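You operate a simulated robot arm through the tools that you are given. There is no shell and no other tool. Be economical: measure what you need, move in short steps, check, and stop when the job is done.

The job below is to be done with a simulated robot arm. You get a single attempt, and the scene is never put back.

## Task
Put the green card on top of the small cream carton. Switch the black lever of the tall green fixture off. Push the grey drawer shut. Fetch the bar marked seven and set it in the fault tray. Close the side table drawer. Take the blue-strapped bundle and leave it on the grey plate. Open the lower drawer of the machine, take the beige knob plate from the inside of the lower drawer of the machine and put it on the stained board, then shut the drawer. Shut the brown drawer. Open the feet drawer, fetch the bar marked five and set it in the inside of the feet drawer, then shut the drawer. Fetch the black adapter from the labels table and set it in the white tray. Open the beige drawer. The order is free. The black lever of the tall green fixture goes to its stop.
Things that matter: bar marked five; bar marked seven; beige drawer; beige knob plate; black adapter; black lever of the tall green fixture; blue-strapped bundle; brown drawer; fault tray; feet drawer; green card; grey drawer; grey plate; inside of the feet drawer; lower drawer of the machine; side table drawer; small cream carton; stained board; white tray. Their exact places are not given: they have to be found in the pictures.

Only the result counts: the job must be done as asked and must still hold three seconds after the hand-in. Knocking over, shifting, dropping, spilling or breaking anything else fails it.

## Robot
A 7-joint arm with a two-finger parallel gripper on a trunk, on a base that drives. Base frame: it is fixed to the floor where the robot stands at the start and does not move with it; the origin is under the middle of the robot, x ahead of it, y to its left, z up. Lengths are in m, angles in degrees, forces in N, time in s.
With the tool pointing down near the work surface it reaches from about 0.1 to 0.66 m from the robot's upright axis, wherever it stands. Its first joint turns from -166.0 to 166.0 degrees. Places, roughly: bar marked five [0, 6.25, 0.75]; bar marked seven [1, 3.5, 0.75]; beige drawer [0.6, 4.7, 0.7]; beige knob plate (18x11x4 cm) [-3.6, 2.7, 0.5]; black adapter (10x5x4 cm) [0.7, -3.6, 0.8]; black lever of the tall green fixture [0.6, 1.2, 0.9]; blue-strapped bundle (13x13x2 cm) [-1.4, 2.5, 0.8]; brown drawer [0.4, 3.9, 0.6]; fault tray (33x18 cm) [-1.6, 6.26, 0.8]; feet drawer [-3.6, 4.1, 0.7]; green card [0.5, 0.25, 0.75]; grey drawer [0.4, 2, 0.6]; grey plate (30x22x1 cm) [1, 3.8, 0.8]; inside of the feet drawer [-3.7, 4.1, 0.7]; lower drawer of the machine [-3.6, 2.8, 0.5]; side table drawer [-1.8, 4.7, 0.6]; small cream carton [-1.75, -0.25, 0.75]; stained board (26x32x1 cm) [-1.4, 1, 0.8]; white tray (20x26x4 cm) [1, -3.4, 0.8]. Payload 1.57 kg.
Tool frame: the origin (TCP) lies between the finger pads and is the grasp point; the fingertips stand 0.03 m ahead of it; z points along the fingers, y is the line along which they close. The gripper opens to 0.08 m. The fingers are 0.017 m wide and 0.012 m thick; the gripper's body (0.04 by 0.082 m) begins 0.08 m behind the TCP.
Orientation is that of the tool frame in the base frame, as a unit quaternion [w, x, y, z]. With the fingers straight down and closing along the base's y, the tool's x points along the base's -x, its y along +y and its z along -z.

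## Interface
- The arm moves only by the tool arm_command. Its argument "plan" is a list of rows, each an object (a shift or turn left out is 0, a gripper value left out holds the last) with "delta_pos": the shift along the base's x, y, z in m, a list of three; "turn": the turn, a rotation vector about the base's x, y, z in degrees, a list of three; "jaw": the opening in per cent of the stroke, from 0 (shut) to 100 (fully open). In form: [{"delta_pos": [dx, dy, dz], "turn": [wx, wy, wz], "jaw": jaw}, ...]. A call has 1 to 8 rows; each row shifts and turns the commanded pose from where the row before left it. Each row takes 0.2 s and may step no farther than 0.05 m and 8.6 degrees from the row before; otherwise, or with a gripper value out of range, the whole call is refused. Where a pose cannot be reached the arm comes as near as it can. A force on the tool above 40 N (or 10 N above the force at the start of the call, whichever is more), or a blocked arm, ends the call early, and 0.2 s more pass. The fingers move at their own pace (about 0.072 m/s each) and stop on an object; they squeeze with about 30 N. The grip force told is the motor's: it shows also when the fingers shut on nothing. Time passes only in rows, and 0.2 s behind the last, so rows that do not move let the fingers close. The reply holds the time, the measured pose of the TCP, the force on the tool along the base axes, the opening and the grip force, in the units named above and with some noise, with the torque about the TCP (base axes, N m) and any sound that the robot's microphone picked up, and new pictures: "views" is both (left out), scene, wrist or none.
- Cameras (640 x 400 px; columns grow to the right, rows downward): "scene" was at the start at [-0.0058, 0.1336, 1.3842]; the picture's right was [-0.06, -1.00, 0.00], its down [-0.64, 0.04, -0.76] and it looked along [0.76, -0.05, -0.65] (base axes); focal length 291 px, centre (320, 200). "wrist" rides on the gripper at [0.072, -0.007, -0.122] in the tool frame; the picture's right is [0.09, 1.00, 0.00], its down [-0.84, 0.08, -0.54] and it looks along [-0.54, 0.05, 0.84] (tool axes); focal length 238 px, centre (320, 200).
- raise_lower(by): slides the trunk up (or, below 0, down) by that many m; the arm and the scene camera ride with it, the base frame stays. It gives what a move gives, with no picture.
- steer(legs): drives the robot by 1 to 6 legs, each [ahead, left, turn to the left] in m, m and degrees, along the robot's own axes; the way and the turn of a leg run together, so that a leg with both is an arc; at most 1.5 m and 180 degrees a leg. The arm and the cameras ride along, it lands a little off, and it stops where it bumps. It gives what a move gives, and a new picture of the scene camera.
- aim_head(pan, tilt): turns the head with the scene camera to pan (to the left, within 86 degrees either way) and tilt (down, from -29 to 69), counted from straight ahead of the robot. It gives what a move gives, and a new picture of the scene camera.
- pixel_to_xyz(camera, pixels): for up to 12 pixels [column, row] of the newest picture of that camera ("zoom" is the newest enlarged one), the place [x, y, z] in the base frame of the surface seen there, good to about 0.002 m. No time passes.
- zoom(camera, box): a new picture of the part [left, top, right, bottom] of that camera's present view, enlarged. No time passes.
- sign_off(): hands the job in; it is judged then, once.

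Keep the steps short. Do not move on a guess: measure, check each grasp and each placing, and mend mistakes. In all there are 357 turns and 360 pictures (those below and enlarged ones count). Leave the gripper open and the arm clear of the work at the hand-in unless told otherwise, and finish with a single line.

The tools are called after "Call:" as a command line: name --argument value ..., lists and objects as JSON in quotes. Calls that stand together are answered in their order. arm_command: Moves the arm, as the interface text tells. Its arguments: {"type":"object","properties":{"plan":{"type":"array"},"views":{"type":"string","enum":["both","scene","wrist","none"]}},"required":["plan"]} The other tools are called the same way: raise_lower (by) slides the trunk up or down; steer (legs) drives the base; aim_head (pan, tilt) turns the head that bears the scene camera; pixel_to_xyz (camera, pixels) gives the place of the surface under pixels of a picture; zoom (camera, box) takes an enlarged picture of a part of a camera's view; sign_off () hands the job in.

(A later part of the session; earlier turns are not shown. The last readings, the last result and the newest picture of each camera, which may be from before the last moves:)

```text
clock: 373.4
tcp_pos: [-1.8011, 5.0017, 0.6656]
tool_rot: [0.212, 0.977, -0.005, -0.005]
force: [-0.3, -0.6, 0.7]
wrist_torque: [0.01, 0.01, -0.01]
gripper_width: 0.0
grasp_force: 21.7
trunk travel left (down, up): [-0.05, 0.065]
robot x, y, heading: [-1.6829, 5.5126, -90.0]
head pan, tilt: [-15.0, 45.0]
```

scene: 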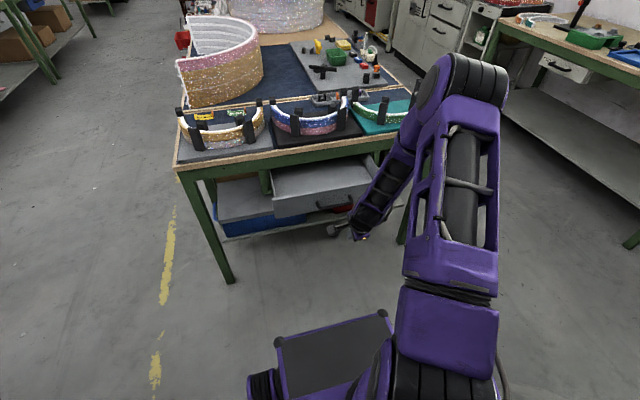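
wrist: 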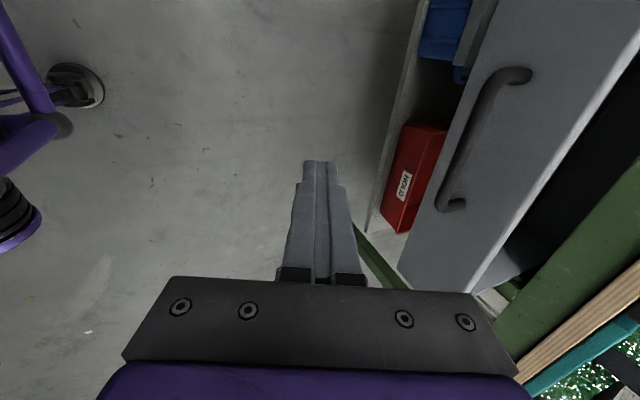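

The gripper closes along y here (still yawed), fine for pushing. Push toward -y.

Call:
arm_command --plan '[{"delta_pos": [0, -0.04, 0]}, {"delta_pos": [0, -0.04, 0]}, {"delta_pos": [0, -0.04, 0]}, {"delta_pos": [0, -0.04, 0]}, {"delta_pos": [0, -0.04, 0]}, {"delta_pos": [0, -0.03, 0]}, {"delta_pos": [0, -0.015, 0]}]' --views "both"

```text
clock: 375.1
tcp_pos: [-1.7983, 4.7561, 0.667]
tool_rot: [0.212, 0.977, -0.007, -0.005]
force: [1.1, 0.4, -0.9]
wrist_torque: [0.06, -0.05, 0.01]
gripper_width: 0.0
grasp_force: 21.5
trunk travel left (down, up): [-0.05, 0.065]
robot x, y, heading: [-1.6833, 5.512, -90.1]
head pan, tilt: [-15.0, 45.0]
```

scene: 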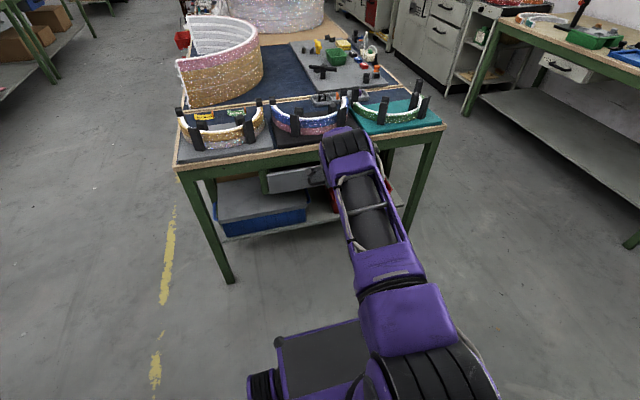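
wrist: 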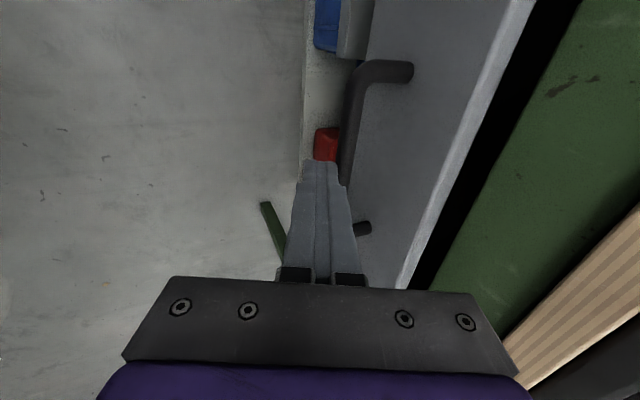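

Drawer moving. Drive ahead 0.05 (pushing it further), then finish with the arm.

Call:
steer --legs '[[0.04, 0, 0]]'

Call:
arm_command --plan '[{"delta_pos": [0, -0.01, 0]}, {"delta_pos": [0, -0.01, 0]}, {"delta_pos": [0, -0.01, 0]}, {"delta_pos": [0, -0.01, 0]}, {"delta_pos": [0, -0.01, 0]}]' --views "wrist"

```text
clock: 375.9
tcp_pos: [-1.8009, 4.7336, 0.6639]
tool_rot: [0.204, 0.979, -0.006, -0.004]
force: [-0.8, 0.2, -0.8]
wrist_torque: [0.02, -0.02, 0.01]
gripper_width: 0.0005
grasp_force: 21.2
trunk travel left (down, up): [-0.05, 0.065]
robot x, y, heading: [-1.6777, 5.4827, -90.5]
head pan, tilt: [-15.0, 45.0]
stopped in leg 1: the force on the tool passed its limit at 52 N (the readings are from after the stop); the commanded pose is now the measured one
```

scene: 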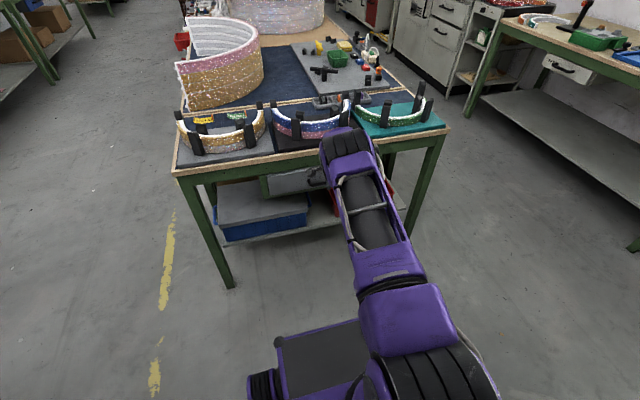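

```text
clock: 376.3
tcp_pos: [-1.8001, 4.7316, 0.6584]
tool_rot: [0.196, 0.981, -0.006, -0.003]
force: [-1.4, 0.1, 0.4]
wrist_torque: [-0.01, 0.03, 0.01]
gripper_width: 0.0001
grasp_force: 21.3
trunk travel left (down, up): [-0.05, 0.065]
robot x, y, heading: [-1.6827, 5.4838, -90.0]
head pan, tilt: [-15.0, 45.0]
stopped in row 1: the force on the tool passed its limit at 50 N (the readings are from after the stop); the commanded pose is now the measured one
```

wrist: 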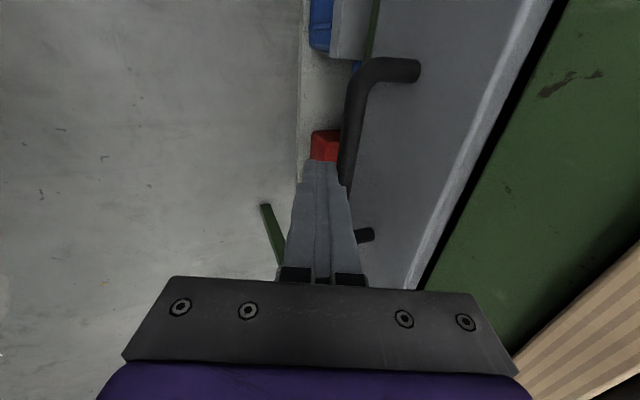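

Hit a firm stop. Back off and measure.

Call:
arm_command --plan '[{"delta_pos": [0, 0.04, 0]}, {"delta_pos": [0, 0.045, 0]}, {"delta_pos": [0, 0.045, 0]}, {"delta_pos": [0, 0.02, 0.04], "turn": [8, 0, 0]}, {"delta_pos": [0.02, 0.0, 0.04], "turn": [8, 0, 0]}, {"delta_pos": [0.02, 0, 0.045], "turn": [7, 0, 0]}, {"delta_pos": [0.02, 0, 0.045]}, {"delta_pos": [0.02, 0, 0.045]}]' --views "scene"

Call:
zoom --camera "scene" --box '[170, 120, 330, 240]'

Call:
pixel_to_xyz --camera "scene" --pixels '[[275, 187], [300, 183], [240, 175], [290, 182], [265, 170], [300, 178]]'

```text
clock: 378.1
tcp_pos: [-1.7214, 4.8827, 0.874]
tool_rot: [-0.003, 1.0, -0.006, -0.004]
force: [0.1, -0.6, -0.7]
wrist_torque: [0.0, -0.01, 0.01]
gripper_width: 0.0
grasp_force: 21.3
trunk travel left (down, up): [-0.05, 0.065]
robot x, y, heading: [-1.6793, 5.4866, -90.1]
head pan, tilt: [-15.0, 45.0]
```

scene: 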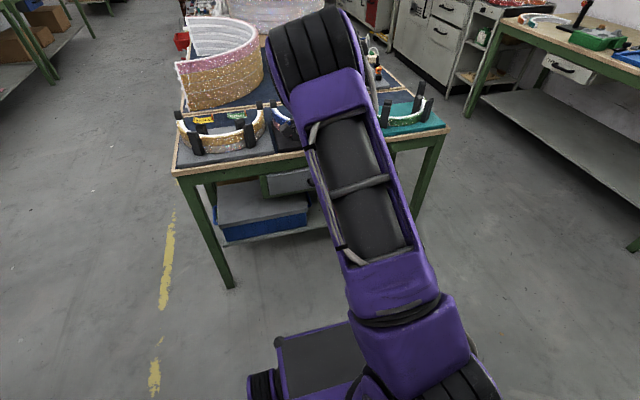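

```text
3.33 times, centred on (250, 180) of scene
```

zoom: 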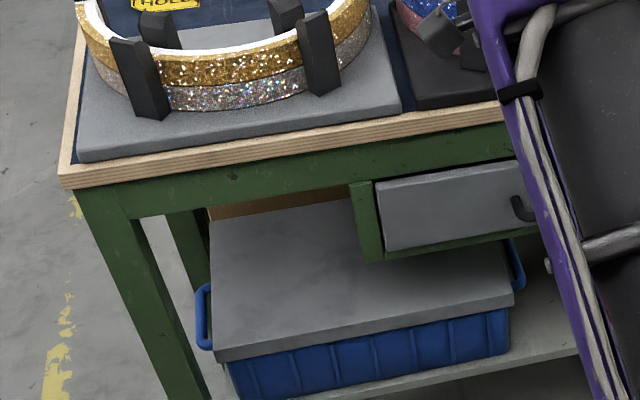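

```text
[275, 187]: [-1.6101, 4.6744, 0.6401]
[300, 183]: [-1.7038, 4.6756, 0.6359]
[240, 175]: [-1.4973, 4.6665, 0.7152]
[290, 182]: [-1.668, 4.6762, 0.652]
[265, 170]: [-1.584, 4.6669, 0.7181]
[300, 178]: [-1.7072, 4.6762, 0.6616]
```

Call:
pixel_to_xyz --camera "zoom" --pixels '[[366, 220], [370, 250], [395, 200], [470, 180], [440, 240], [450, 160], [300, 180], [395, 243]]'

```text
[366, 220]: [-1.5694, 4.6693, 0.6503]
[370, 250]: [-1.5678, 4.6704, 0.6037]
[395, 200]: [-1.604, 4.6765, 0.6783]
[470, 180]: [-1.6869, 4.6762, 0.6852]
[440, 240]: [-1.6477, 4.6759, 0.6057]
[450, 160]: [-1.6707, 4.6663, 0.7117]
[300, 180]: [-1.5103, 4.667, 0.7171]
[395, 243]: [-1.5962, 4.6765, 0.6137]
```

Drawer is firmly against its stop. Next: the feet drawer on the west side. Turn to face west and look.

Call:
arm_command --plan '[{"delta_pos": [0, 0.04, 0.02]}, {"delta_pos": [0, 0.04, 0.03]}, {"delta_pos": [0, 0.03, 0.03]}, {"delta_pos": [0.03, 0, 0.02]}]' --views "none"

Call:
steer --legs '[[0, 0, -90]]'

Call:
aim_head --pan 25 --tilt 25

```text
clock: 379.1
tcp_pos: [-1.6927, 4.9915, 0.9742]
tool_rot: [-0.004, 1.0, -0.005, -0.003]
force: [0.1, 0.0, -0.2]
wrist_torque: [-0.01, -0.01, -0.01]
gripper_width: 0.0001
grasp_force: 21.6
trunk travel left (down, up): [-0.05, 0.065]
robot x, y, heading: [-1.6805, 5.4855, -90.2]
head pan, tilt: [-15.0, 45.0]
```

```text
clock: 383.6
tcp_pos: [-2.1727, 5.5274, 0.9729]
tool_rot: [0.005, -0.682, 0.732, 0.0]
force: [-0.6, -1.3, 0.1]
wrist_torque: [0.0, -0.03, 0.0]
gripper_width: 0.0001
grasp_force: 21.4
trunk travel left (down, up): [-0.05, 0.065]
robot x, y, heading: [-1.6808, 5.4858, 176.7]
head pan, tilt: [-15.0, 45.0]
```

scene: 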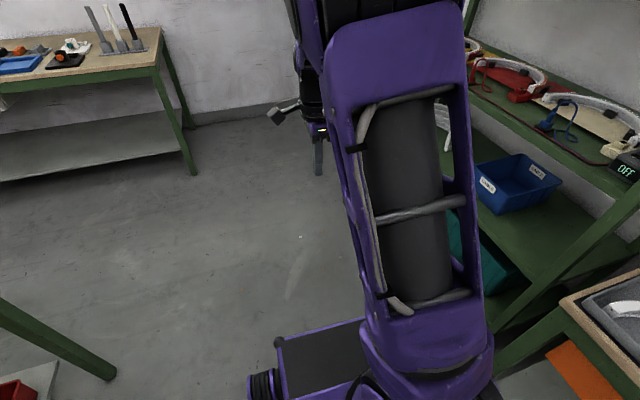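

```text
clock: 384.7
tcp_pos: [-2.1739, 5.5268, 0.973]
tool_rot: [0.004, -0.682, 0.731, 0.001]
force: [0.2, -0.5, -0.6]
wrist_torque: [0.01, 0.0, 0.01]
gripper_width: 0.0003
grasp_force: 21.4
trunk travel left (down, up): [-0.05, 0.065]
robot x, y, heading: [-1.6804, 5.4866, 176.6]
head pan, tilt: [25.0, 25.0]
```

scene: 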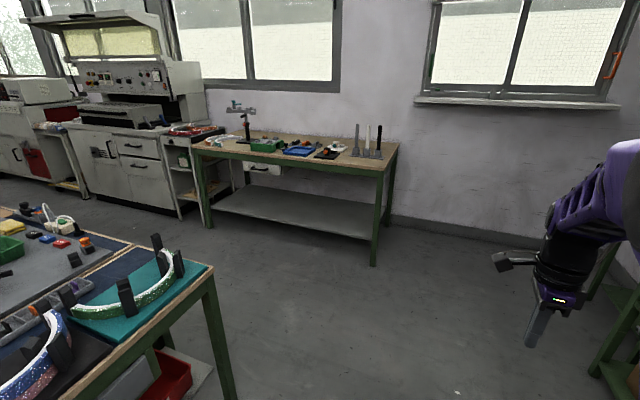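

Call:
pixel_to_xyz --camera "scene" --pixels '[[210, 225], [373, 262], [265, 167], [300, 155], [130, 148], [150, 188], [180, 215], [210, 270], [235, 375], [120, 250]]'

Call:
zoom --camera "scene" --box '[60, 110, 300, 240]'

```text
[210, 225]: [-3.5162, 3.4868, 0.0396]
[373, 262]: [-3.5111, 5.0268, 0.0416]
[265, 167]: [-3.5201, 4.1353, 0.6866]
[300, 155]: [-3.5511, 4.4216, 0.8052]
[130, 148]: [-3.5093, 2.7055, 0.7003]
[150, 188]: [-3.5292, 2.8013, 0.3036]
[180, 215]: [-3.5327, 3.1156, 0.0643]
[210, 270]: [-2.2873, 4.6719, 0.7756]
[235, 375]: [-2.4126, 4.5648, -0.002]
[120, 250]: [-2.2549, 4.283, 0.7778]
```

```text
2.67 times, centred on (180, 175) of scene
```

zoom: 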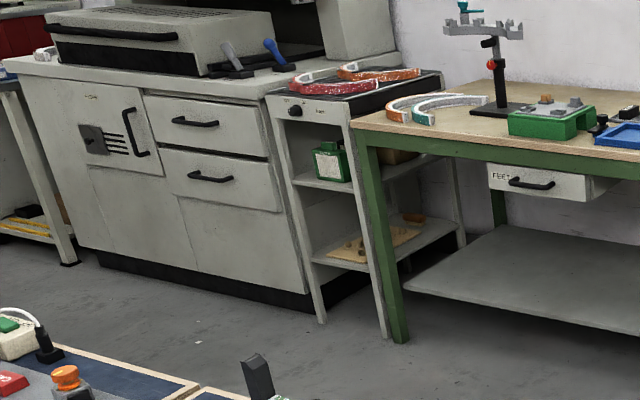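

FEET drawer handle is at about y 4.13, z 0.68. Drive to the west aisle in front of it.

Call:
steer --legs '[[1.15, 0, 3.2], [0, 1.33, 0]]'

Call:
aim_head --pan 0 --tilt 42

```text
clock: 403.2
tcp_pos: [-3.3371, 4.2016, 0.9734]
tool_rot: [0.004, -0.7, 0.714, 0.001]
force: [0.1, 0.4, -0.2]
wrist_torque: [0.0, 0.0, -0.03]
gripper_width: 0.0004
grasp_force: 21.8
trunk travel left (down, up): [-0.05, 0.065]
robot x, y, heading: [-2.8407, 4.1851, 179.1]
head pan, tilt: [25.0, 25.0]
```

scene: 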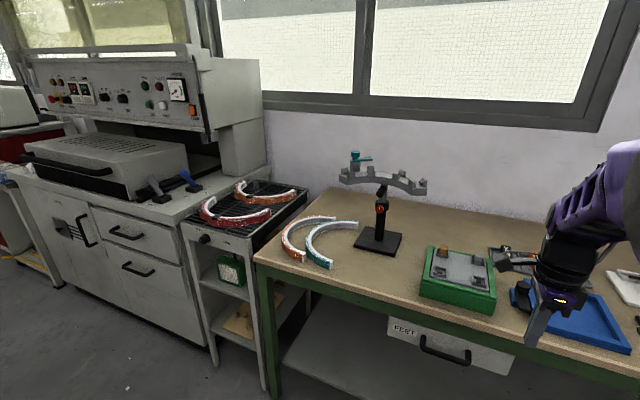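

```text
clock: 404.1
tcp_pos: [-3.3366, 4.2007, 0.9738]
tool_rot: [0.004, -0.7, 0.714, 0.001]
force: [0.9, 0.1, 0.5]
wrist_torque: [0.0, -0.04, 0.01]
gripper_width: 0.0
grasp_force: 21.2
trunk travel left (down, up): [-0.05, 0.065]
robot x, y, heading: [-2.8409, 4.1855, 179.2]
head pan, tilt: [0.0, 42.0]
```

scene: 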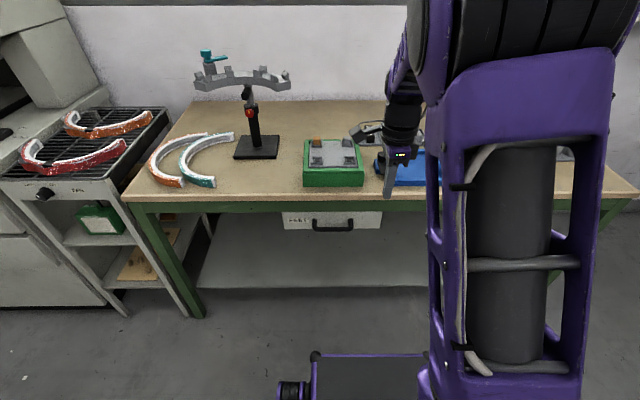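

Call:
zoom --camera "scene" --box '[260, 190, 400, 250]'

Call:
pixel_to_xyz --camera "zoom" --pixels '[[240, 170], [322, 183], [425, 165], [240, 150], [425, 140], [322, 190], [120, 140], [550, 160], [130, 180], [330, 70], [310, 178], [322, 210]]'

```text
4.57 times, centred on (330, 220) of scene
```

zoom: 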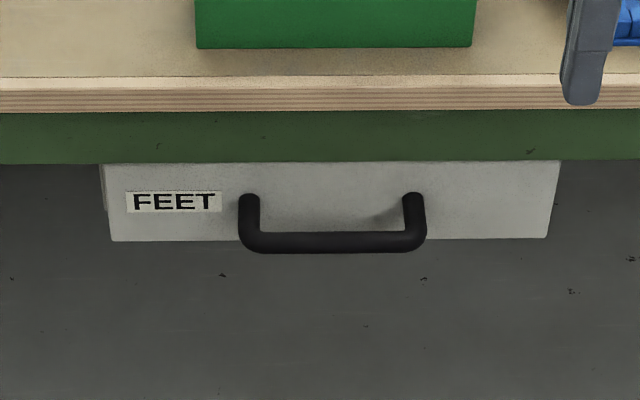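

```text
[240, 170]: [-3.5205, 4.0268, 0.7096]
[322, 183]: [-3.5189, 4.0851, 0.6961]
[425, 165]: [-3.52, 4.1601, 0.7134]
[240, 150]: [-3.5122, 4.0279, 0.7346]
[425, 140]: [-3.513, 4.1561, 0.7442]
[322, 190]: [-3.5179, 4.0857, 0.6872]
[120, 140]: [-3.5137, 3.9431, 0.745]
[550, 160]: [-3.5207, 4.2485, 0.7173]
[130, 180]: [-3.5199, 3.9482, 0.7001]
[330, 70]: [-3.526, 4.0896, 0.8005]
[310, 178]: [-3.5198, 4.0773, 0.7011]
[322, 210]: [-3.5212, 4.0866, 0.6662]
```

Call:
pixel_to_xyz --camera "zoom" --pixels '[[330, 240], [330, 234], [330, 248], [250, 225], [415, 225], [250, 245], [415, 243]]'

```text
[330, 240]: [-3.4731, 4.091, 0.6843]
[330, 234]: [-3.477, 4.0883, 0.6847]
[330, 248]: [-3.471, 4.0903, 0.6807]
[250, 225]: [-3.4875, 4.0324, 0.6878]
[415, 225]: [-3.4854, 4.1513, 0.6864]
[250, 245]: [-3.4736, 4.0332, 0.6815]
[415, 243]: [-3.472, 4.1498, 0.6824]
```

Handle bar centre ≈(-3.477,4.091,0.681). Tilt the tool 40° toward the drawer and come down to a pre-grasp.

Call:
arm_command --plan '[{"delta_pos": [0.0, -0.022, -0.041], "turn": [0, 8, 0], "jaw": 55}, {"delta_pos": [0.0, -0.022, -0.041], "turn": [0, 8, 0]}, {"delta_pos": [0.0, -0.022, -0.041], "turn": [0, 8, 0]}, {"delta_pos": [-0.02, -0.022, -0.035], "turn": [0, 8, 0]}, {"delta_pos": [-0.02, -0.022, -0.035], "turn": [0, 8, 0]}, {"delta_pos": [0, 0, 0]}]' --views "both"

```text
clock: 405.5
tcp_pos: [-3.3801, 4.093, 0.7801]
tool_rot: [-0.241, -0.657, 0.673, 0.24]
force: [0.3, -0.6, 0.2]
wrist_torque: [-0.02, -0.02, 0.01]
gripper_width: 0.0441
grasp_force: 0.1
trunk travel left (down, up): [-0.05, 0.065]
robot x, y, heading: [-2.8419, 4.1868, 179.0]
head pan, tilt: [0.0, 42.0]
```

scene: 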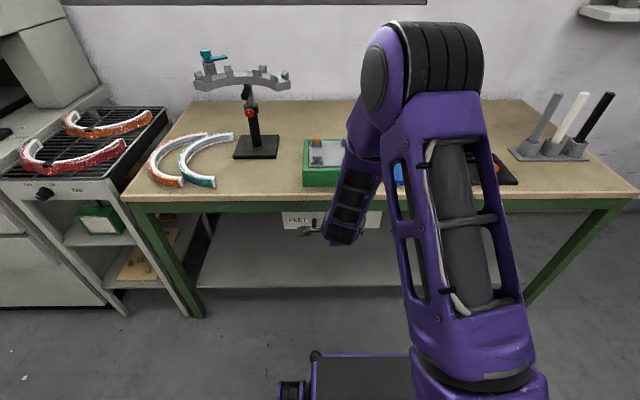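
wrist: 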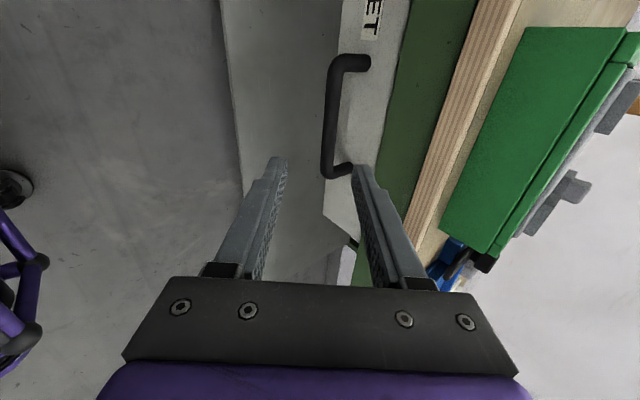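

Call:
arm_command --plan '[{"delta_pos": [-0.027, -0.001, -0.032]}, {"delta_pos": [-0.03, 0, -0.029]}, {"delta_pos": [-0.03, 0, -0.026]}, {"delta_pos": [0, 0, 0]}]' --views "wrist"

```text
clock: 406.5
tcp_pos: [-3.4609, 4.0891, 0.6923]
tool_rot: [-0.239, -0.657, 0.674, 0.24]
force: [0.2, -1.3, 0.0]
wrist_torque: [-0.02, 0.03, 0.0]
gripper_width: 0.0442
grasp_force: 0.2
trunk travel left (down, up): [-0.05, 0.065]
robot x, y, heading: [-2.8419, 4.1823, 179.4]
head pan, tilt: [0.0, 42.0]
```

wrist: 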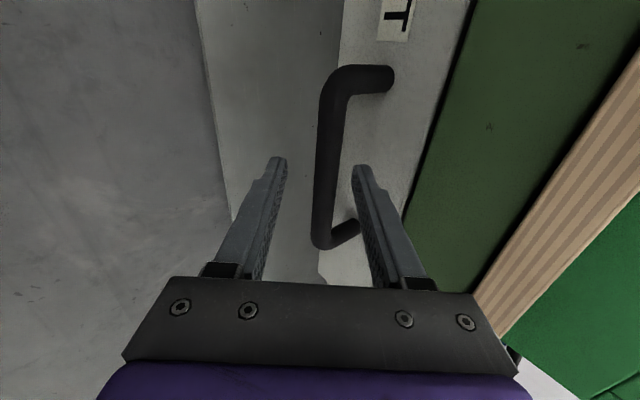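

Bar is between the fingers. Close and pull toward +x.

Call:
arm_command --plan '[{"delta_pos": [-0.005, 0, -0.002]}, {"jaw": 5}, {"jaw": 5}, {"jaw": 5}, {"delta_pos": [0.01, 0, 0]}, {"delta_pos": [0.02, 0, 0]}, {"delta_pos": [0.03, 0, 0]}, {"delta_pos": [0.03, 0, 0]}]' --views "wrist"

```text
clock: 408.3
tcp_pos: [-3.3795, 4.0902, 0.6925]
tool_rot: [-0.242, -0.656, 0.672, 0.243]
force: [1.2, 2.0, 36.8]
wrist_torque: [0.3, 0.45, 0.33]
gripper_width: 0.0157
grasp_force: 31.1
trunk travel left (down, up): [-0.05, 0.065]
robot x, y, heading: [-2.8429, 4.1854, 179.1]
head pan, tilt: [0.0, 42.0]
```

wrist: 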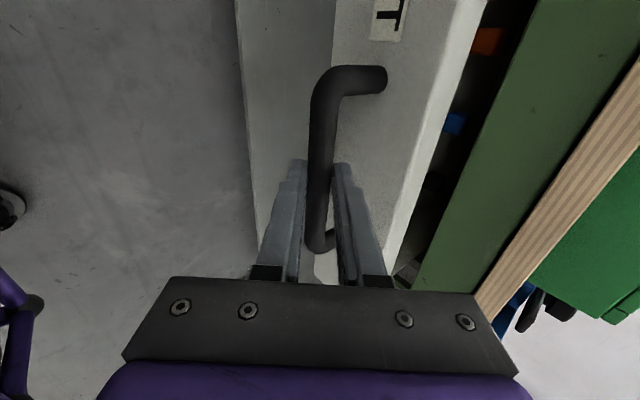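

Drawer opens. Relieve z slightly and continue.

Call:
arm_command --plan '[{"delta_pos": [0.01, 0, 0.004]}, {"delta_pos": [0.02, 0, 0]}, {"delta_pos": [0.025, 0, 0]}, {"delta_pos": [0.025, 0, 0]}, {"delta_pos": [0.02, 0, 0]}, {"delta_pos": [0.02, 0, 0]}]' --views "scene"

```text
clock: 409.7
tcp_pos: [-3.2563, 4.0913, 0.6927]
tool_rot: [-0.237, -0.657, 0.675, 0.238]
force: [1.2, 13.5, -15.9]
wrist_torque: [0.23, -0.23, 0.52]
gripper_width: 0.0153
grasp_force: 31.2
trunk travel left (down, up): [-0.05, 0.065]
robot x, y, heading: [-2.8416, 4.1858, 179.3]
head pan, tilt: [0.0, 42.0]
```

scene: 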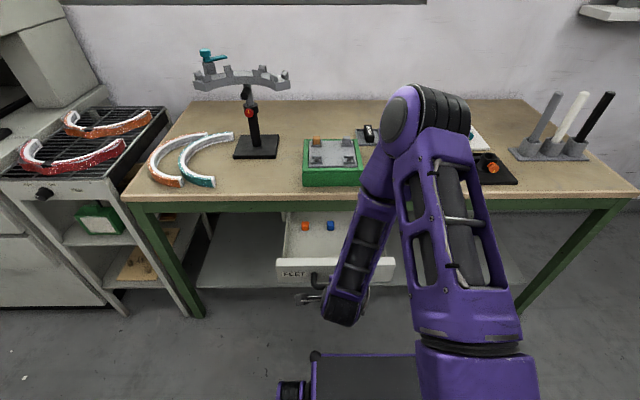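

Open by 0.21 m. Release and withdraw upward-back.

Call:
arm_command --plan '[{"jaw": 60}, {"jaw": 60}, {"delta_pos": [0.03, 0, 0.035]}, {"delta_pos": [0.03, 0, 0.035]}, {"delta_pos": [0.01, 0, 0.045], "turn": [0, -8, 0]}, {"delta_pos": [0, 0, 0.045], "turn": [0, -8, 0]}, {"delta_pos": [-0.02, 0, 0.045], "turn": [0, -8, 0]}, {"delta_pos": [-0.02, 0, 0.045], "turn": [0, -8, 0]}]' --views "scene"

Call:
zoom --camera "scene" --box '[260, 190, 420, 320]'

```text
clock: 411.5
tcp_pos: [-3.2657, 4.0779, 0.9174]
tool_rot: [-0.055, -0.696, 0.711, 0.081]
force: [0.5, -0.5, 0.8]
wrist_torque: [0.11, 0.09, -0.02]
gripper_width: 0.0482
grasp_force: 0.1
out of reach, approached as far as the arm can: row 4, 5, 7
trunk travel left (down, up): [-0.05, 0.065]
robot x, y, heading: [-2.8422, 4.1815, 179.2]
head pan, tilt: [0.0, 42.0]
```

scene: 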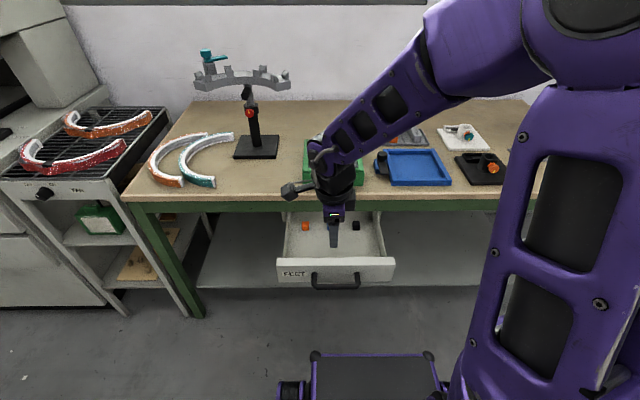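

```text
3.08 times, centred on (340, 255) of scene
```

zoom: 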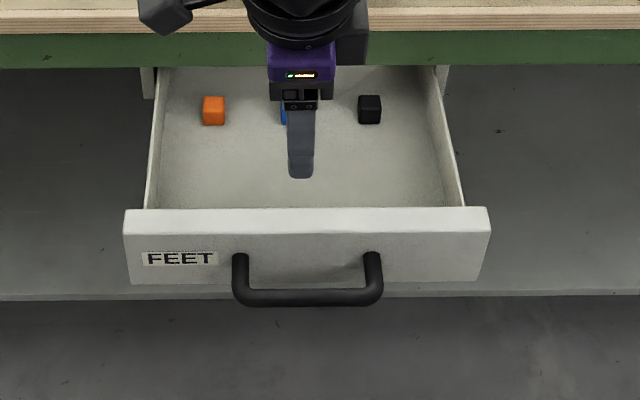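

Call:
pixel_to_xyz --camera "zoom" --pixels '[[300, 195], [220, 180], [400, 190], [213, 110], [370, 108], [300, 218], [150, 200], [460, 200], [160, 80]]'

Call:
arm_command --plan '[{"delta_pos": [0.03, 0.03, 0.02], "turn": [0, -8, 0]}, {"delta_pos": [0.03, 0.03, 0.02], "turn": [0, -2, 0]}]' --views "none"

Call:
steer --legs '[[0, 1.4, 0.8]]'

```text
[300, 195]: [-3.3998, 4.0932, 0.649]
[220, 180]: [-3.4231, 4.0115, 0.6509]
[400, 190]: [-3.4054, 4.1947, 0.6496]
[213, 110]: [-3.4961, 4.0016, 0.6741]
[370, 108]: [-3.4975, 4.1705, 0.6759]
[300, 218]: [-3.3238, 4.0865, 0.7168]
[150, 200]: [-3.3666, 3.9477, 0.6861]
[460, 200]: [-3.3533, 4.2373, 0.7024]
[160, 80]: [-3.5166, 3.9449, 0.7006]
```

```text
clock: 412.1
tcp_pos: [-3.2039, 4.1388, 0.9588]
tool_rot: [0.008, -0.698, 0.716, 0.012]
force: [-0.5, 0.8, -0.3]
wrist_torque: [-0.13, -0.02, -0.01]
gripper_width: 0.0477
grasp_force: 0.0
trunk travel left (down, up): [-0.05, 0.065]
robot x, y, heading: [-2.8417, 4.1797, 179.3]
head pan, tilt: [0.0, 42.0]
```

```text
clock: 425.6
tcp_pos: [-3.2235, 2.7624, 0.9581]
tool_rot: [0.009, -0.697, 0.717, 0.014]
force: [0.5, 0.6, 0.5]
wrist_torque: [-0.01, -0.02, -0.03]
gripper_width: 0.0481
grasp_force: 0.0
trunk travel left (down, up): [-0.05, 0.065]
robot x, y, heading: [-2.8694, 2.8073, 179.2]
head pan, tilt: [0.0, 42.0]
```

scene: 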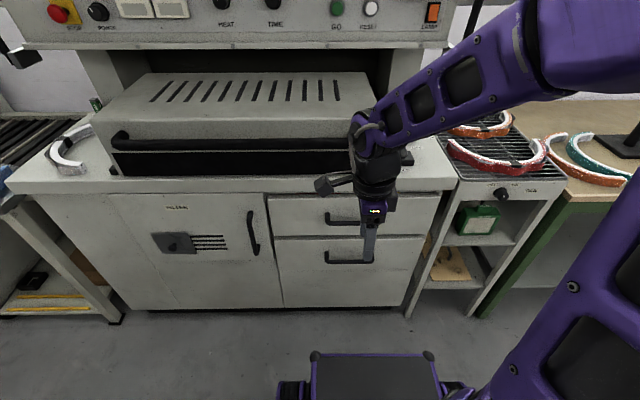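

Call:
zoom --camera "scene" --box '[250, 180, 450, 310]'

Call:
pixel_to_xyz --camera "zoom" --pixels '[[242, 240], [242, 255], [300, 262], [380, 262], [300, 250], [100, 220], [100, 300], [500, 200], [240, 130], [300, 145], [270, 261], [345, 262]]'

```text
3.08 times, centred on (350, 245) of scene
```

zoom: 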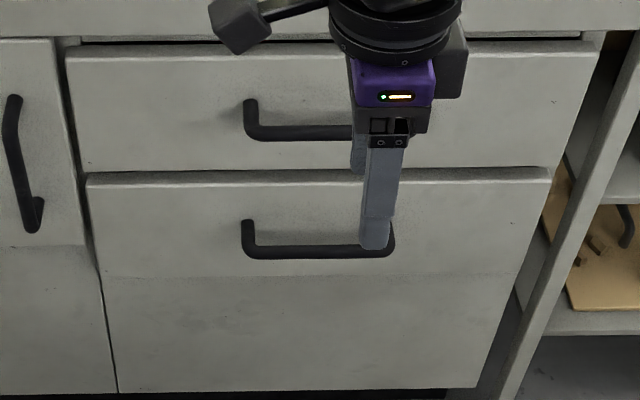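

```text
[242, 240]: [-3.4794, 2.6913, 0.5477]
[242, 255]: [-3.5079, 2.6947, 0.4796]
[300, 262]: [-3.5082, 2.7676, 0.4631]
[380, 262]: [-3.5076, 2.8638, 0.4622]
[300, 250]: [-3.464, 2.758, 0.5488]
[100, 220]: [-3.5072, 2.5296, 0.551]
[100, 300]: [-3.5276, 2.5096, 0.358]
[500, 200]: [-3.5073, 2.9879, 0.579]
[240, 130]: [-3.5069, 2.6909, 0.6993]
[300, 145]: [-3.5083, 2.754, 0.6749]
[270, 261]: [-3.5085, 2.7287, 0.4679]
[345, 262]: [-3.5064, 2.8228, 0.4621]
```

Lower drawer handle: bar ≈(-3.47, 2.777, 0.546), face x -3.507. Tilt 40° and approach.

Call:
arm_command --plan '[{"delta_pos": [-0.015, 0.003, -0.044], "turn": [0, 8, 0], "jaw": 55}, {"delta_pos": [-0.015, 0.003, -0.044], "turn": [0, 8, 0]}, {"delta_pos": [-0.015, 0.003, -0.044], "turn": [0, 8, 0]}, {"delta_pos": [-0.018, 0.003, -0.044], "turn": [0, 8, 0]}, {"delta_pos": [-0.018, 0.003, -0.044], "turn": [0, 8, 0]}, {"delta_pos": [-0.03, 0, -0.036]}, {"delta_pos": [-0.03, 0, -0.036]}, {"delta_pos": [0, 0, 0]}]' --views "both"

```text
clock: 427.4
tcp_pos: [-3.3608, 2.7771, 0.6639]
tool_rot: [-0.239, -0.65, 0.676, 0.25]
force: [-0.8, 0.7, -0.4]
wrist_torque: [0.0, 0.0, -0.01]
gripper_width: 0.0442
grasp_force: 0.0
trunk travel left (down, up): [-0.05, 0.065]
robot x, y, heading: [-2.8611, 2.8082, 179.1]
head pan, tilt: [0.0, 42.0]
```

scene: 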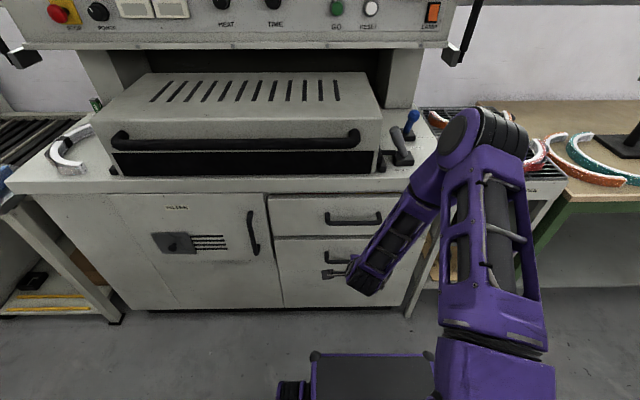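
wrist: 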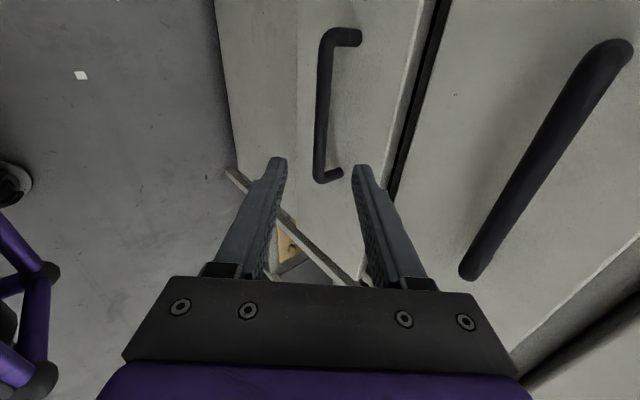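

Call:
pixel_to_xyz --camera "wrist" --pixels '[[324, 100], [320, 160], [345, 36], [335, 175], [560, 130]]'

Call:
arm_command --plan '[{"delta_pos": [-0.03, 0, -0.036]}, {"delta_pos": [-0.03, 0, -0.036]}, {"delta_pos": [0, 0, 0]}]' --views "none"

```text
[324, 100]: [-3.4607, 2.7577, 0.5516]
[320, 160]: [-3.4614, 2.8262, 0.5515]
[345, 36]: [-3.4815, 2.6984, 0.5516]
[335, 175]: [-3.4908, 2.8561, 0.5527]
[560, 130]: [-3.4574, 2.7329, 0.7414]
```

```text
clock: 428.1
tcp_pos: [-3.423, 2.7776, 0.5927]
tool_rot: [-0.238, -0.65, 0.677, 0.251]
force: [-1.3, 0.3, -0.1]
wrist_torque: [0.04, -0.02, -0.02]
gripper_width: 0.0438
grasp_force: 0.1
trunk travel left (down, up): [-0.05, 0.065]
robot x, y, heading: [-2.8598, 2.8048, 179.0]
head pan, tilt: [0.0, 42.0]
```

Call:
arm_command --plan '[{"delta_pos": [-0.017, 0, -0.017]}, {"delta_pos": [-0.017, 0, -0.017]}, {"delta_pos": [0, 0, 0]}, {"jaw": 5}, {"jaw": 5}, {"jaw": 5}]' --views "wrist"

```text
clock: 429.6
tcp_pos: [-3.4554, 2.777, 0.559]
tool_rot: [-0.236, -0.651, 0.678, 0.248]
force: [11.5, 1.0, -11.9]
wrist_torque: [0.41, -0.25, 0.4]
gripper_width: 0.0164
grasp_force: 31.4
trunk travel left (down, up): [-0.05, 0.065]
robot x, y, heading: [-2.8638, 2.8097, 179.1]
head pan, tilt: [0.0, 42.0]
```

wrist: 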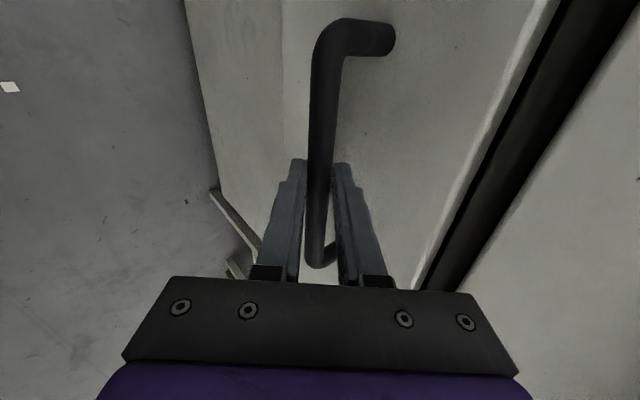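

Handle gripped. Pull toward +x.

Call:
arm_command --plan '[{"delta_pos": [0.015, 0, -0.002]}, {"delta_pos": [0.02, 0, 0]}, {"delta_pos": [0.025, 0, 0]}, {"delta_pos": [0.03, 0, 0]}, {"delta_pos": [0.03, 0, 0]}, {"delta_pos": [0.03, 0, 0]}, {"delta_pos": [0.02, 0, 0]}]' --views "scene"

```text
clock: 431.1
tcp_pos: [-3.287, 2.7764, 0.5586]
tool_rot: [-0.239, -0.65, 0.676, 0.253]
force: [1.6, -4.2, 29.1]
wrist_torque: [0.23, 0.32, 0.58]
gripper_width: 0.0161
grasp_force: 31.3
trunk travel left (down, up): [-0.05, 0.065]
robot x, y, heading: [-2.8622, 2.8092, 179.0]
head pan, tilt: [0.0, 42.0]
```

scene: 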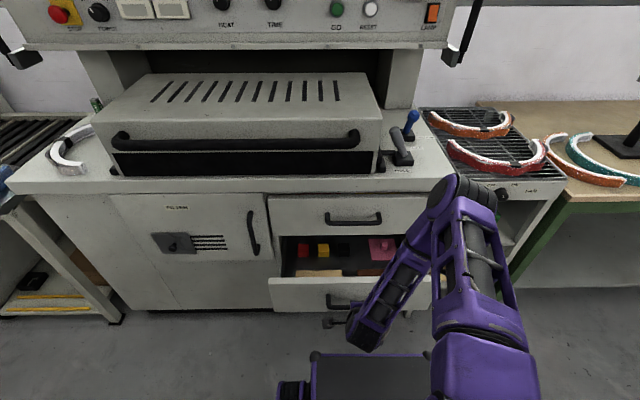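

Contents appear, with a beige plate in front. Pull further.

Call:
arm_command --plan '[{"delta_pos": [0.01, 0, 0.003]}, {"delta_pos": [0.02, 0, 0]}, {"delta_pos": [0.02, 0, 0]}, {"delta_pos": [0.015, 0, 0]}, {"delta_pos": [0.015, 0, 0]}]' --views "scene"

Call:
zoom --camera "scene" --box '[260, 210, 440, 340]'

```text
clock: 432.4
tcp_pos: [-3.2066, 2.777, 0.5585]
tool_rot: [-0.236, -0.65, 0.677, 0.25]
force: [1.0, -5.6, -25.0]
wrist_torque: [0.24, -0.34, 0.46]
gripper_width: 0.0158
grasp_force: 31.3
trunk travel left (down, up): [-0.05, 0.065]
robot x, y, heading: [-2.8613, 2.8063, 179.2]
head pan, tilt: [0.0, 42.0]
```

scene: 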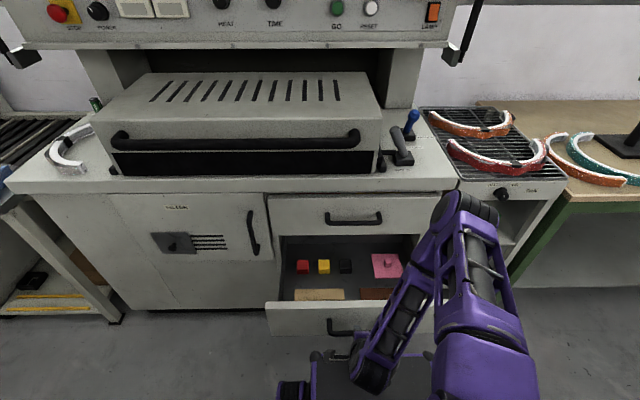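

```text
3.08 times, centred on (350, 275) of scene
```

zoom: 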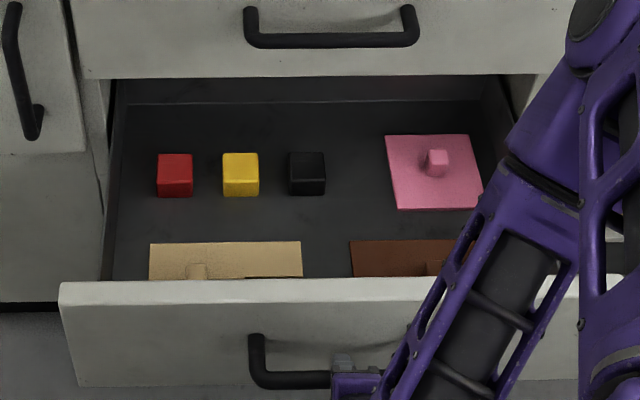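

Drawer open by 0.25 m; the beige plate with a knob is right behind the front. Release the handle and rise.

Call:
arm_command --plan '[{"jaw": 60}, {"jaw": 60}, {"delta_pos": [0.025, 0, 0.035]}, {"delta_pos": [0.01, 0, 0.045], "turn": [0, -8, 0]}, {"delta_pos": [0, 0, 0.045], "turn": [0, -8, 0]}, {"delta_pos": [0, 0, 0.045], "turn": [0, -8, 0]}, {"delta_pos": [-0.02, 0, 0.045], "turn": [0, -8, 0]}, {"delta_pos": [-0.03, 0, 0.035], "turn": [0, -8, 0]}]' --views "both"

```text
clock: 434.1
tcp_pos: [-3.2281, 2.7881, 0.7756]
tool_rot: [0.004, -0.671, 0.741, -0.017]
force: [-1.4, 6.6, 3.6]
wrist_torque: [-0.56, -0.05, -0.05]
gripper_width: 0.0483
grasp_force: 0.0
out of reach, approached as far as the arm can: row 4, 5, 7
trunk travel left (down, up): [-0.05, 0.065]
robot x, y, heading: [-2.8621, 2.8086, 178.9]
head pan, tilt: [0.0, 42.0]
```

scene: 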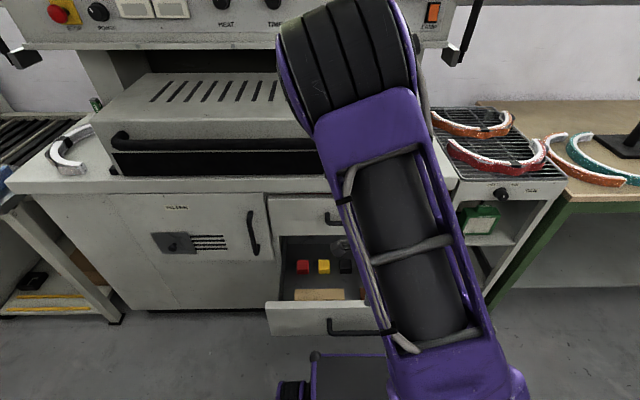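
wrist: 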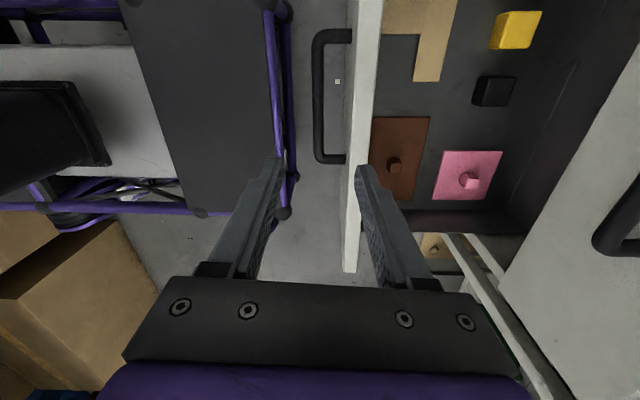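

Call:
arm_command --plan '[{"delta_pos": [-0.03, -0.035, 0.02]}, {"delta_pos": [-0.03, -0.035, 0.02]}, {"delta_pos": [-0.03, -0.035, 0]}, {"delta_pos": [0, -0.03, 0]}]' --views "wrist"

```text
refused: row 1 steps farther than a row can; nothing moved
```

Call:
arm_command --plan '[{"delta_pos": [-0.03, -0.033, 0.02]}, {"delta_pos": [-0.03, -0.033, 0.02]}, {"delta_pos": [-0.03, -0.035, 0]}, {"delta_pos": [0, -0.03, 0]}]' --views "wrist"

```text
clock: 435.1
tcp_pos: [-3.3228, 2.6429, 0.8292]
tool_rot: [0.008, -0.696, 0.718, 0.014]
force: [0.2, 0.6, -0.3]
wrist_torque: [-0.02, 0.06, 0.01]
gripper_width: 0.0482
grasp_force: 0.0
trunk travel left (down, up): [-0.05, 0.065]
robot x, y, heading: [-2.8588, 2.8038, 179.0]
head pan, tilt: [0.0, 42.0]
```

wrist: 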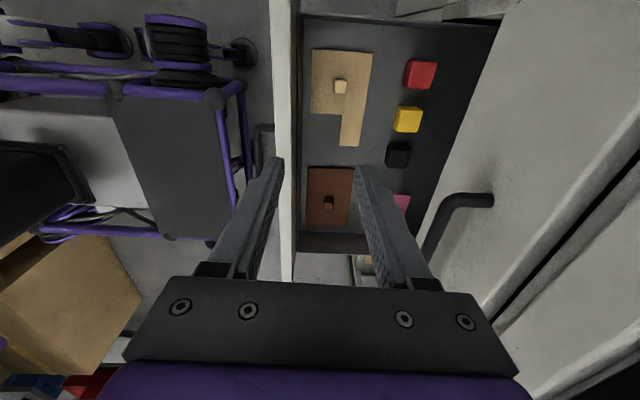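

Call:
zoom --camera "wrist" --box '[290, 30, 400, 160]'

Call:
pixel_to_xyz --camera "wrist" --pixels '[[340, 86], [335, 82], [346, 82], [335, 92], [346, 91], [314, 52], [370, 56], [313, 110], [358, 143], [341, 143], [300, 100], [328, 203]]'

```text
3.08 times, centred on (345, 95) of wrist
```

zoom: 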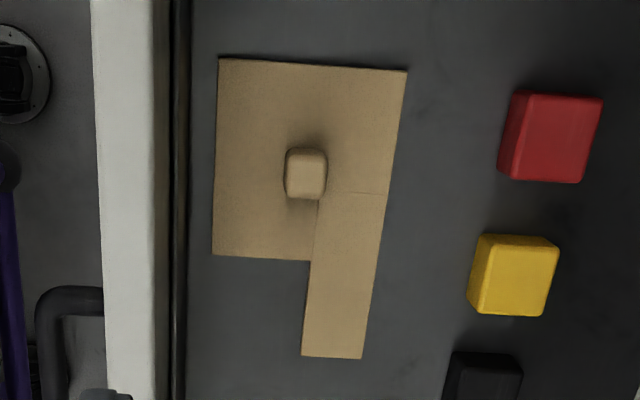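

```text
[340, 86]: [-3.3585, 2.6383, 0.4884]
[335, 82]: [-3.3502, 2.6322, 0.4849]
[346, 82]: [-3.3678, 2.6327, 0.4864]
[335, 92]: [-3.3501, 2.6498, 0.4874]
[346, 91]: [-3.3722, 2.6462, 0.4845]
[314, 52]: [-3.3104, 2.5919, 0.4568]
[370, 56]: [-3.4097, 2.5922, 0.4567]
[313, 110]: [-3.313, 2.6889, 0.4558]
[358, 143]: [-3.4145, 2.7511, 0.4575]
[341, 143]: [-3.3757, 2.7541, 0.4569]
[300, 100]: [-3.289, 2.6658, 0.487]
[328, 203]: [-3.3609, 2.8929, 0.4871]
```

Knob centre ≈(-3.360,2.639), 0.022 wide, top z 0.488. Descend over it in two stages.

Call:
arm_command --plan '[{"delta_pos": [-0.019, -0.002, -0.04]}, {"delta_pos": [-0.019, -0.002, -0.04]}, {"delta_pos": [0, 0, -0.045]}, {"delta_pos": [0, 0, -0.045]}, {"delta_pos": [0, 0, -0.045]}, {"delta_pos": [0, 0, -0.045]}, {"delta_pos": [0, 0, 0]}]' --views "wrist"

```text
clock: 436.8
tcp_pos: [-3.3597, 2.6447, 0.5667]
tool_rot: [0.008, -0.696, 0.717, 0.013]
force: [0.7, -0.1, 0.3]
wrist_torque: [0.02, 0.05, 0.01]
gripper_width: 0.0477
grasp_force: 0.1
trunk travel left (down, up): [-0.05, 0.065]
robot x, y, heading: [-2.8612, 2.8075, 179.0]
head pan, tilt: [0.0, 42.0]
```

wrist: 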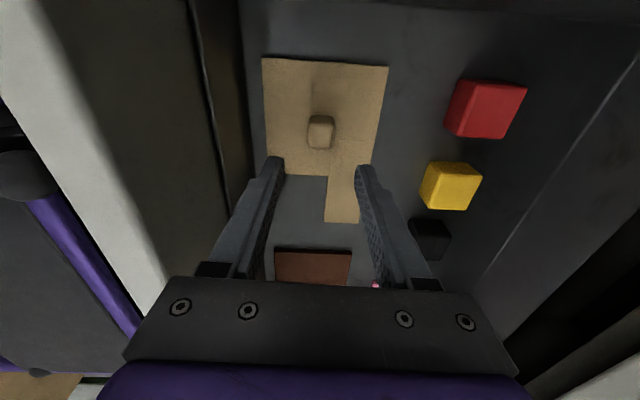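

Call:
arm_command --plan '[{"delta_pos": [0, -0.005, -0.04]}, {"delta_pos": [0, 0, -0.032]}, {"delta_pos": [0, 0, 0]}]' --views "wrist"

```text
clock: 437.6
tcp_pos: [-3.3613, 2.6359, 0.4966]
tool_rot: [0.008, -0.697, 0.717, 0.013]
force: [-0.3, -0.3, 0.8]
wrist_torque: [0.04, 0.0, 0.01]
gripper_width: 0.0478
grasp_force: 0.0
trunk travel left (down, up): [-0.05, 0.065]
robot x, y, heading: [-2.8614, 2.807, 179.3]
head pan, tilt: [0.0, 42.0]
```

wrist: 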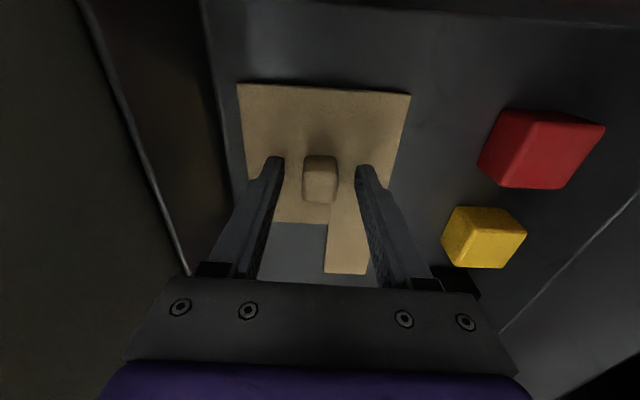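

Knob is between the fingers. Lower 3 mm, close and lift a bit.

Call:
arm_command --plan '[{"delta_pos": [0, 0, -0.003]}, {"jaw": 10}, {"jaw": 10}, {"jaw": 10}, {"delta_pos": [0, 0, 0.02]}, {"delta_pos": [0, 0, 0.03]}, {"delta_pos": [0, 0, 0.03]}]' --views "wrist"

```text
clock: 439.1
tcp_pos: [-3.3606, 2.6364, 0.5713]
tool_rot: [0.009, -0.696, 0.718, 0.014]
force: [-0.1, 0.1, -1.3]
wrist_torque: [-0.02, -0.02, -0.03]
gripper_width: 0.0234
grasp_force: 29.9
trunk travel left (down, up): [-0.05, 0.065]
robot x, y, heading: [-2.8584, 2.81, 179.2]
head pan, tilt: [0.0, 42.0]
```

wrist: 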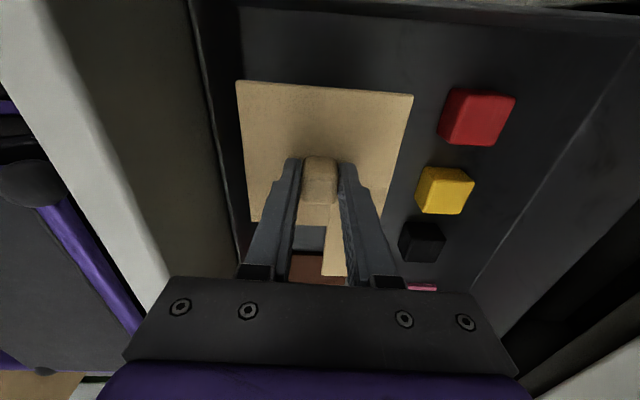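

Plate held by its knob. Lift straight up out of the drawer.

Call:
arm_command --plan '[{"delta_pos": [0, 0, 0.045]}, {"delta_pos": [0, 0, 0.045]}, {"delta_pos": [0, 0, 0.045]}, {"delta_pos": [0.01, 0.01, 0.045]}, {"delta_pos": [0.01, 0.02, 0.045]}, {"delta_pos": [0.02, 0.02, 0.04]}, {"delta_pos": [0.02, 0.03, 0.03]}, {"delta_pos": [0, 0.03, 0.03]}]' --views "both"

```text
refused: row 5 steps farther than a row can; nothing moved
```

Call:
arm_command --plan '[{"delta_pos": [0, 0, 0.045]}, {"delta_pos": [0, 0, 0.045]}, {"delta_pos": [0, 0, 0.045]}, {"delta_pos": [0.01, 0.01, 0.045]}, {"delta_pos": [0.01, 0.015, 0.045]}, {"delta_pos": [0.02, 0.02, 0.04]}, {"delta_pos": [0.02, 0.03, 0.03]}, {"delta_pos": [0, 0.03, 0.03]}]' --views "both"

```text
clock: 440.9
tcp_pos: [-3.3019, 2.7464, 0.8984]
tool_rot: [0.009, -0.697, 0.717, 0.014]
force: [-0.8, -0.7, -1.8]
wrist_torque: [-0.04, -0.04, 0.0]
gripper_width: 0.0233
grasp_force: 30.1
trunk travel left (down, up): [-0.05, 0.065]
robot x, y, heading: [-2.8641, 2.8061, 179.3]
head pan, tilt: [0.0, 42.0]
```

scene: 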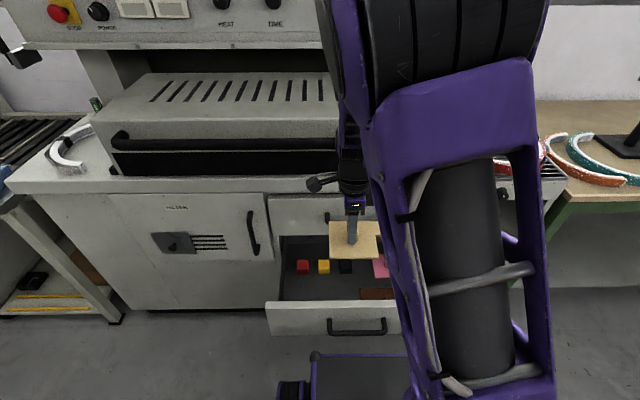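
wrist: 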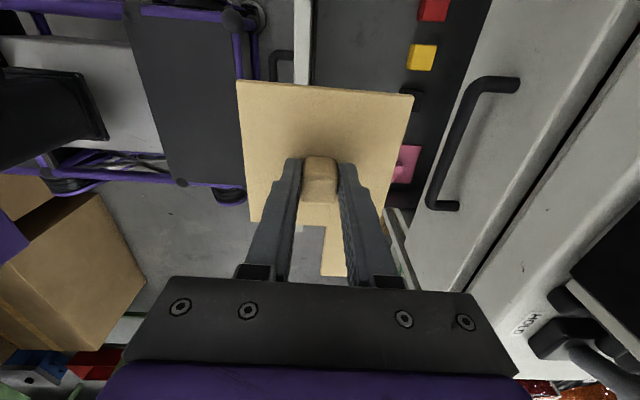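

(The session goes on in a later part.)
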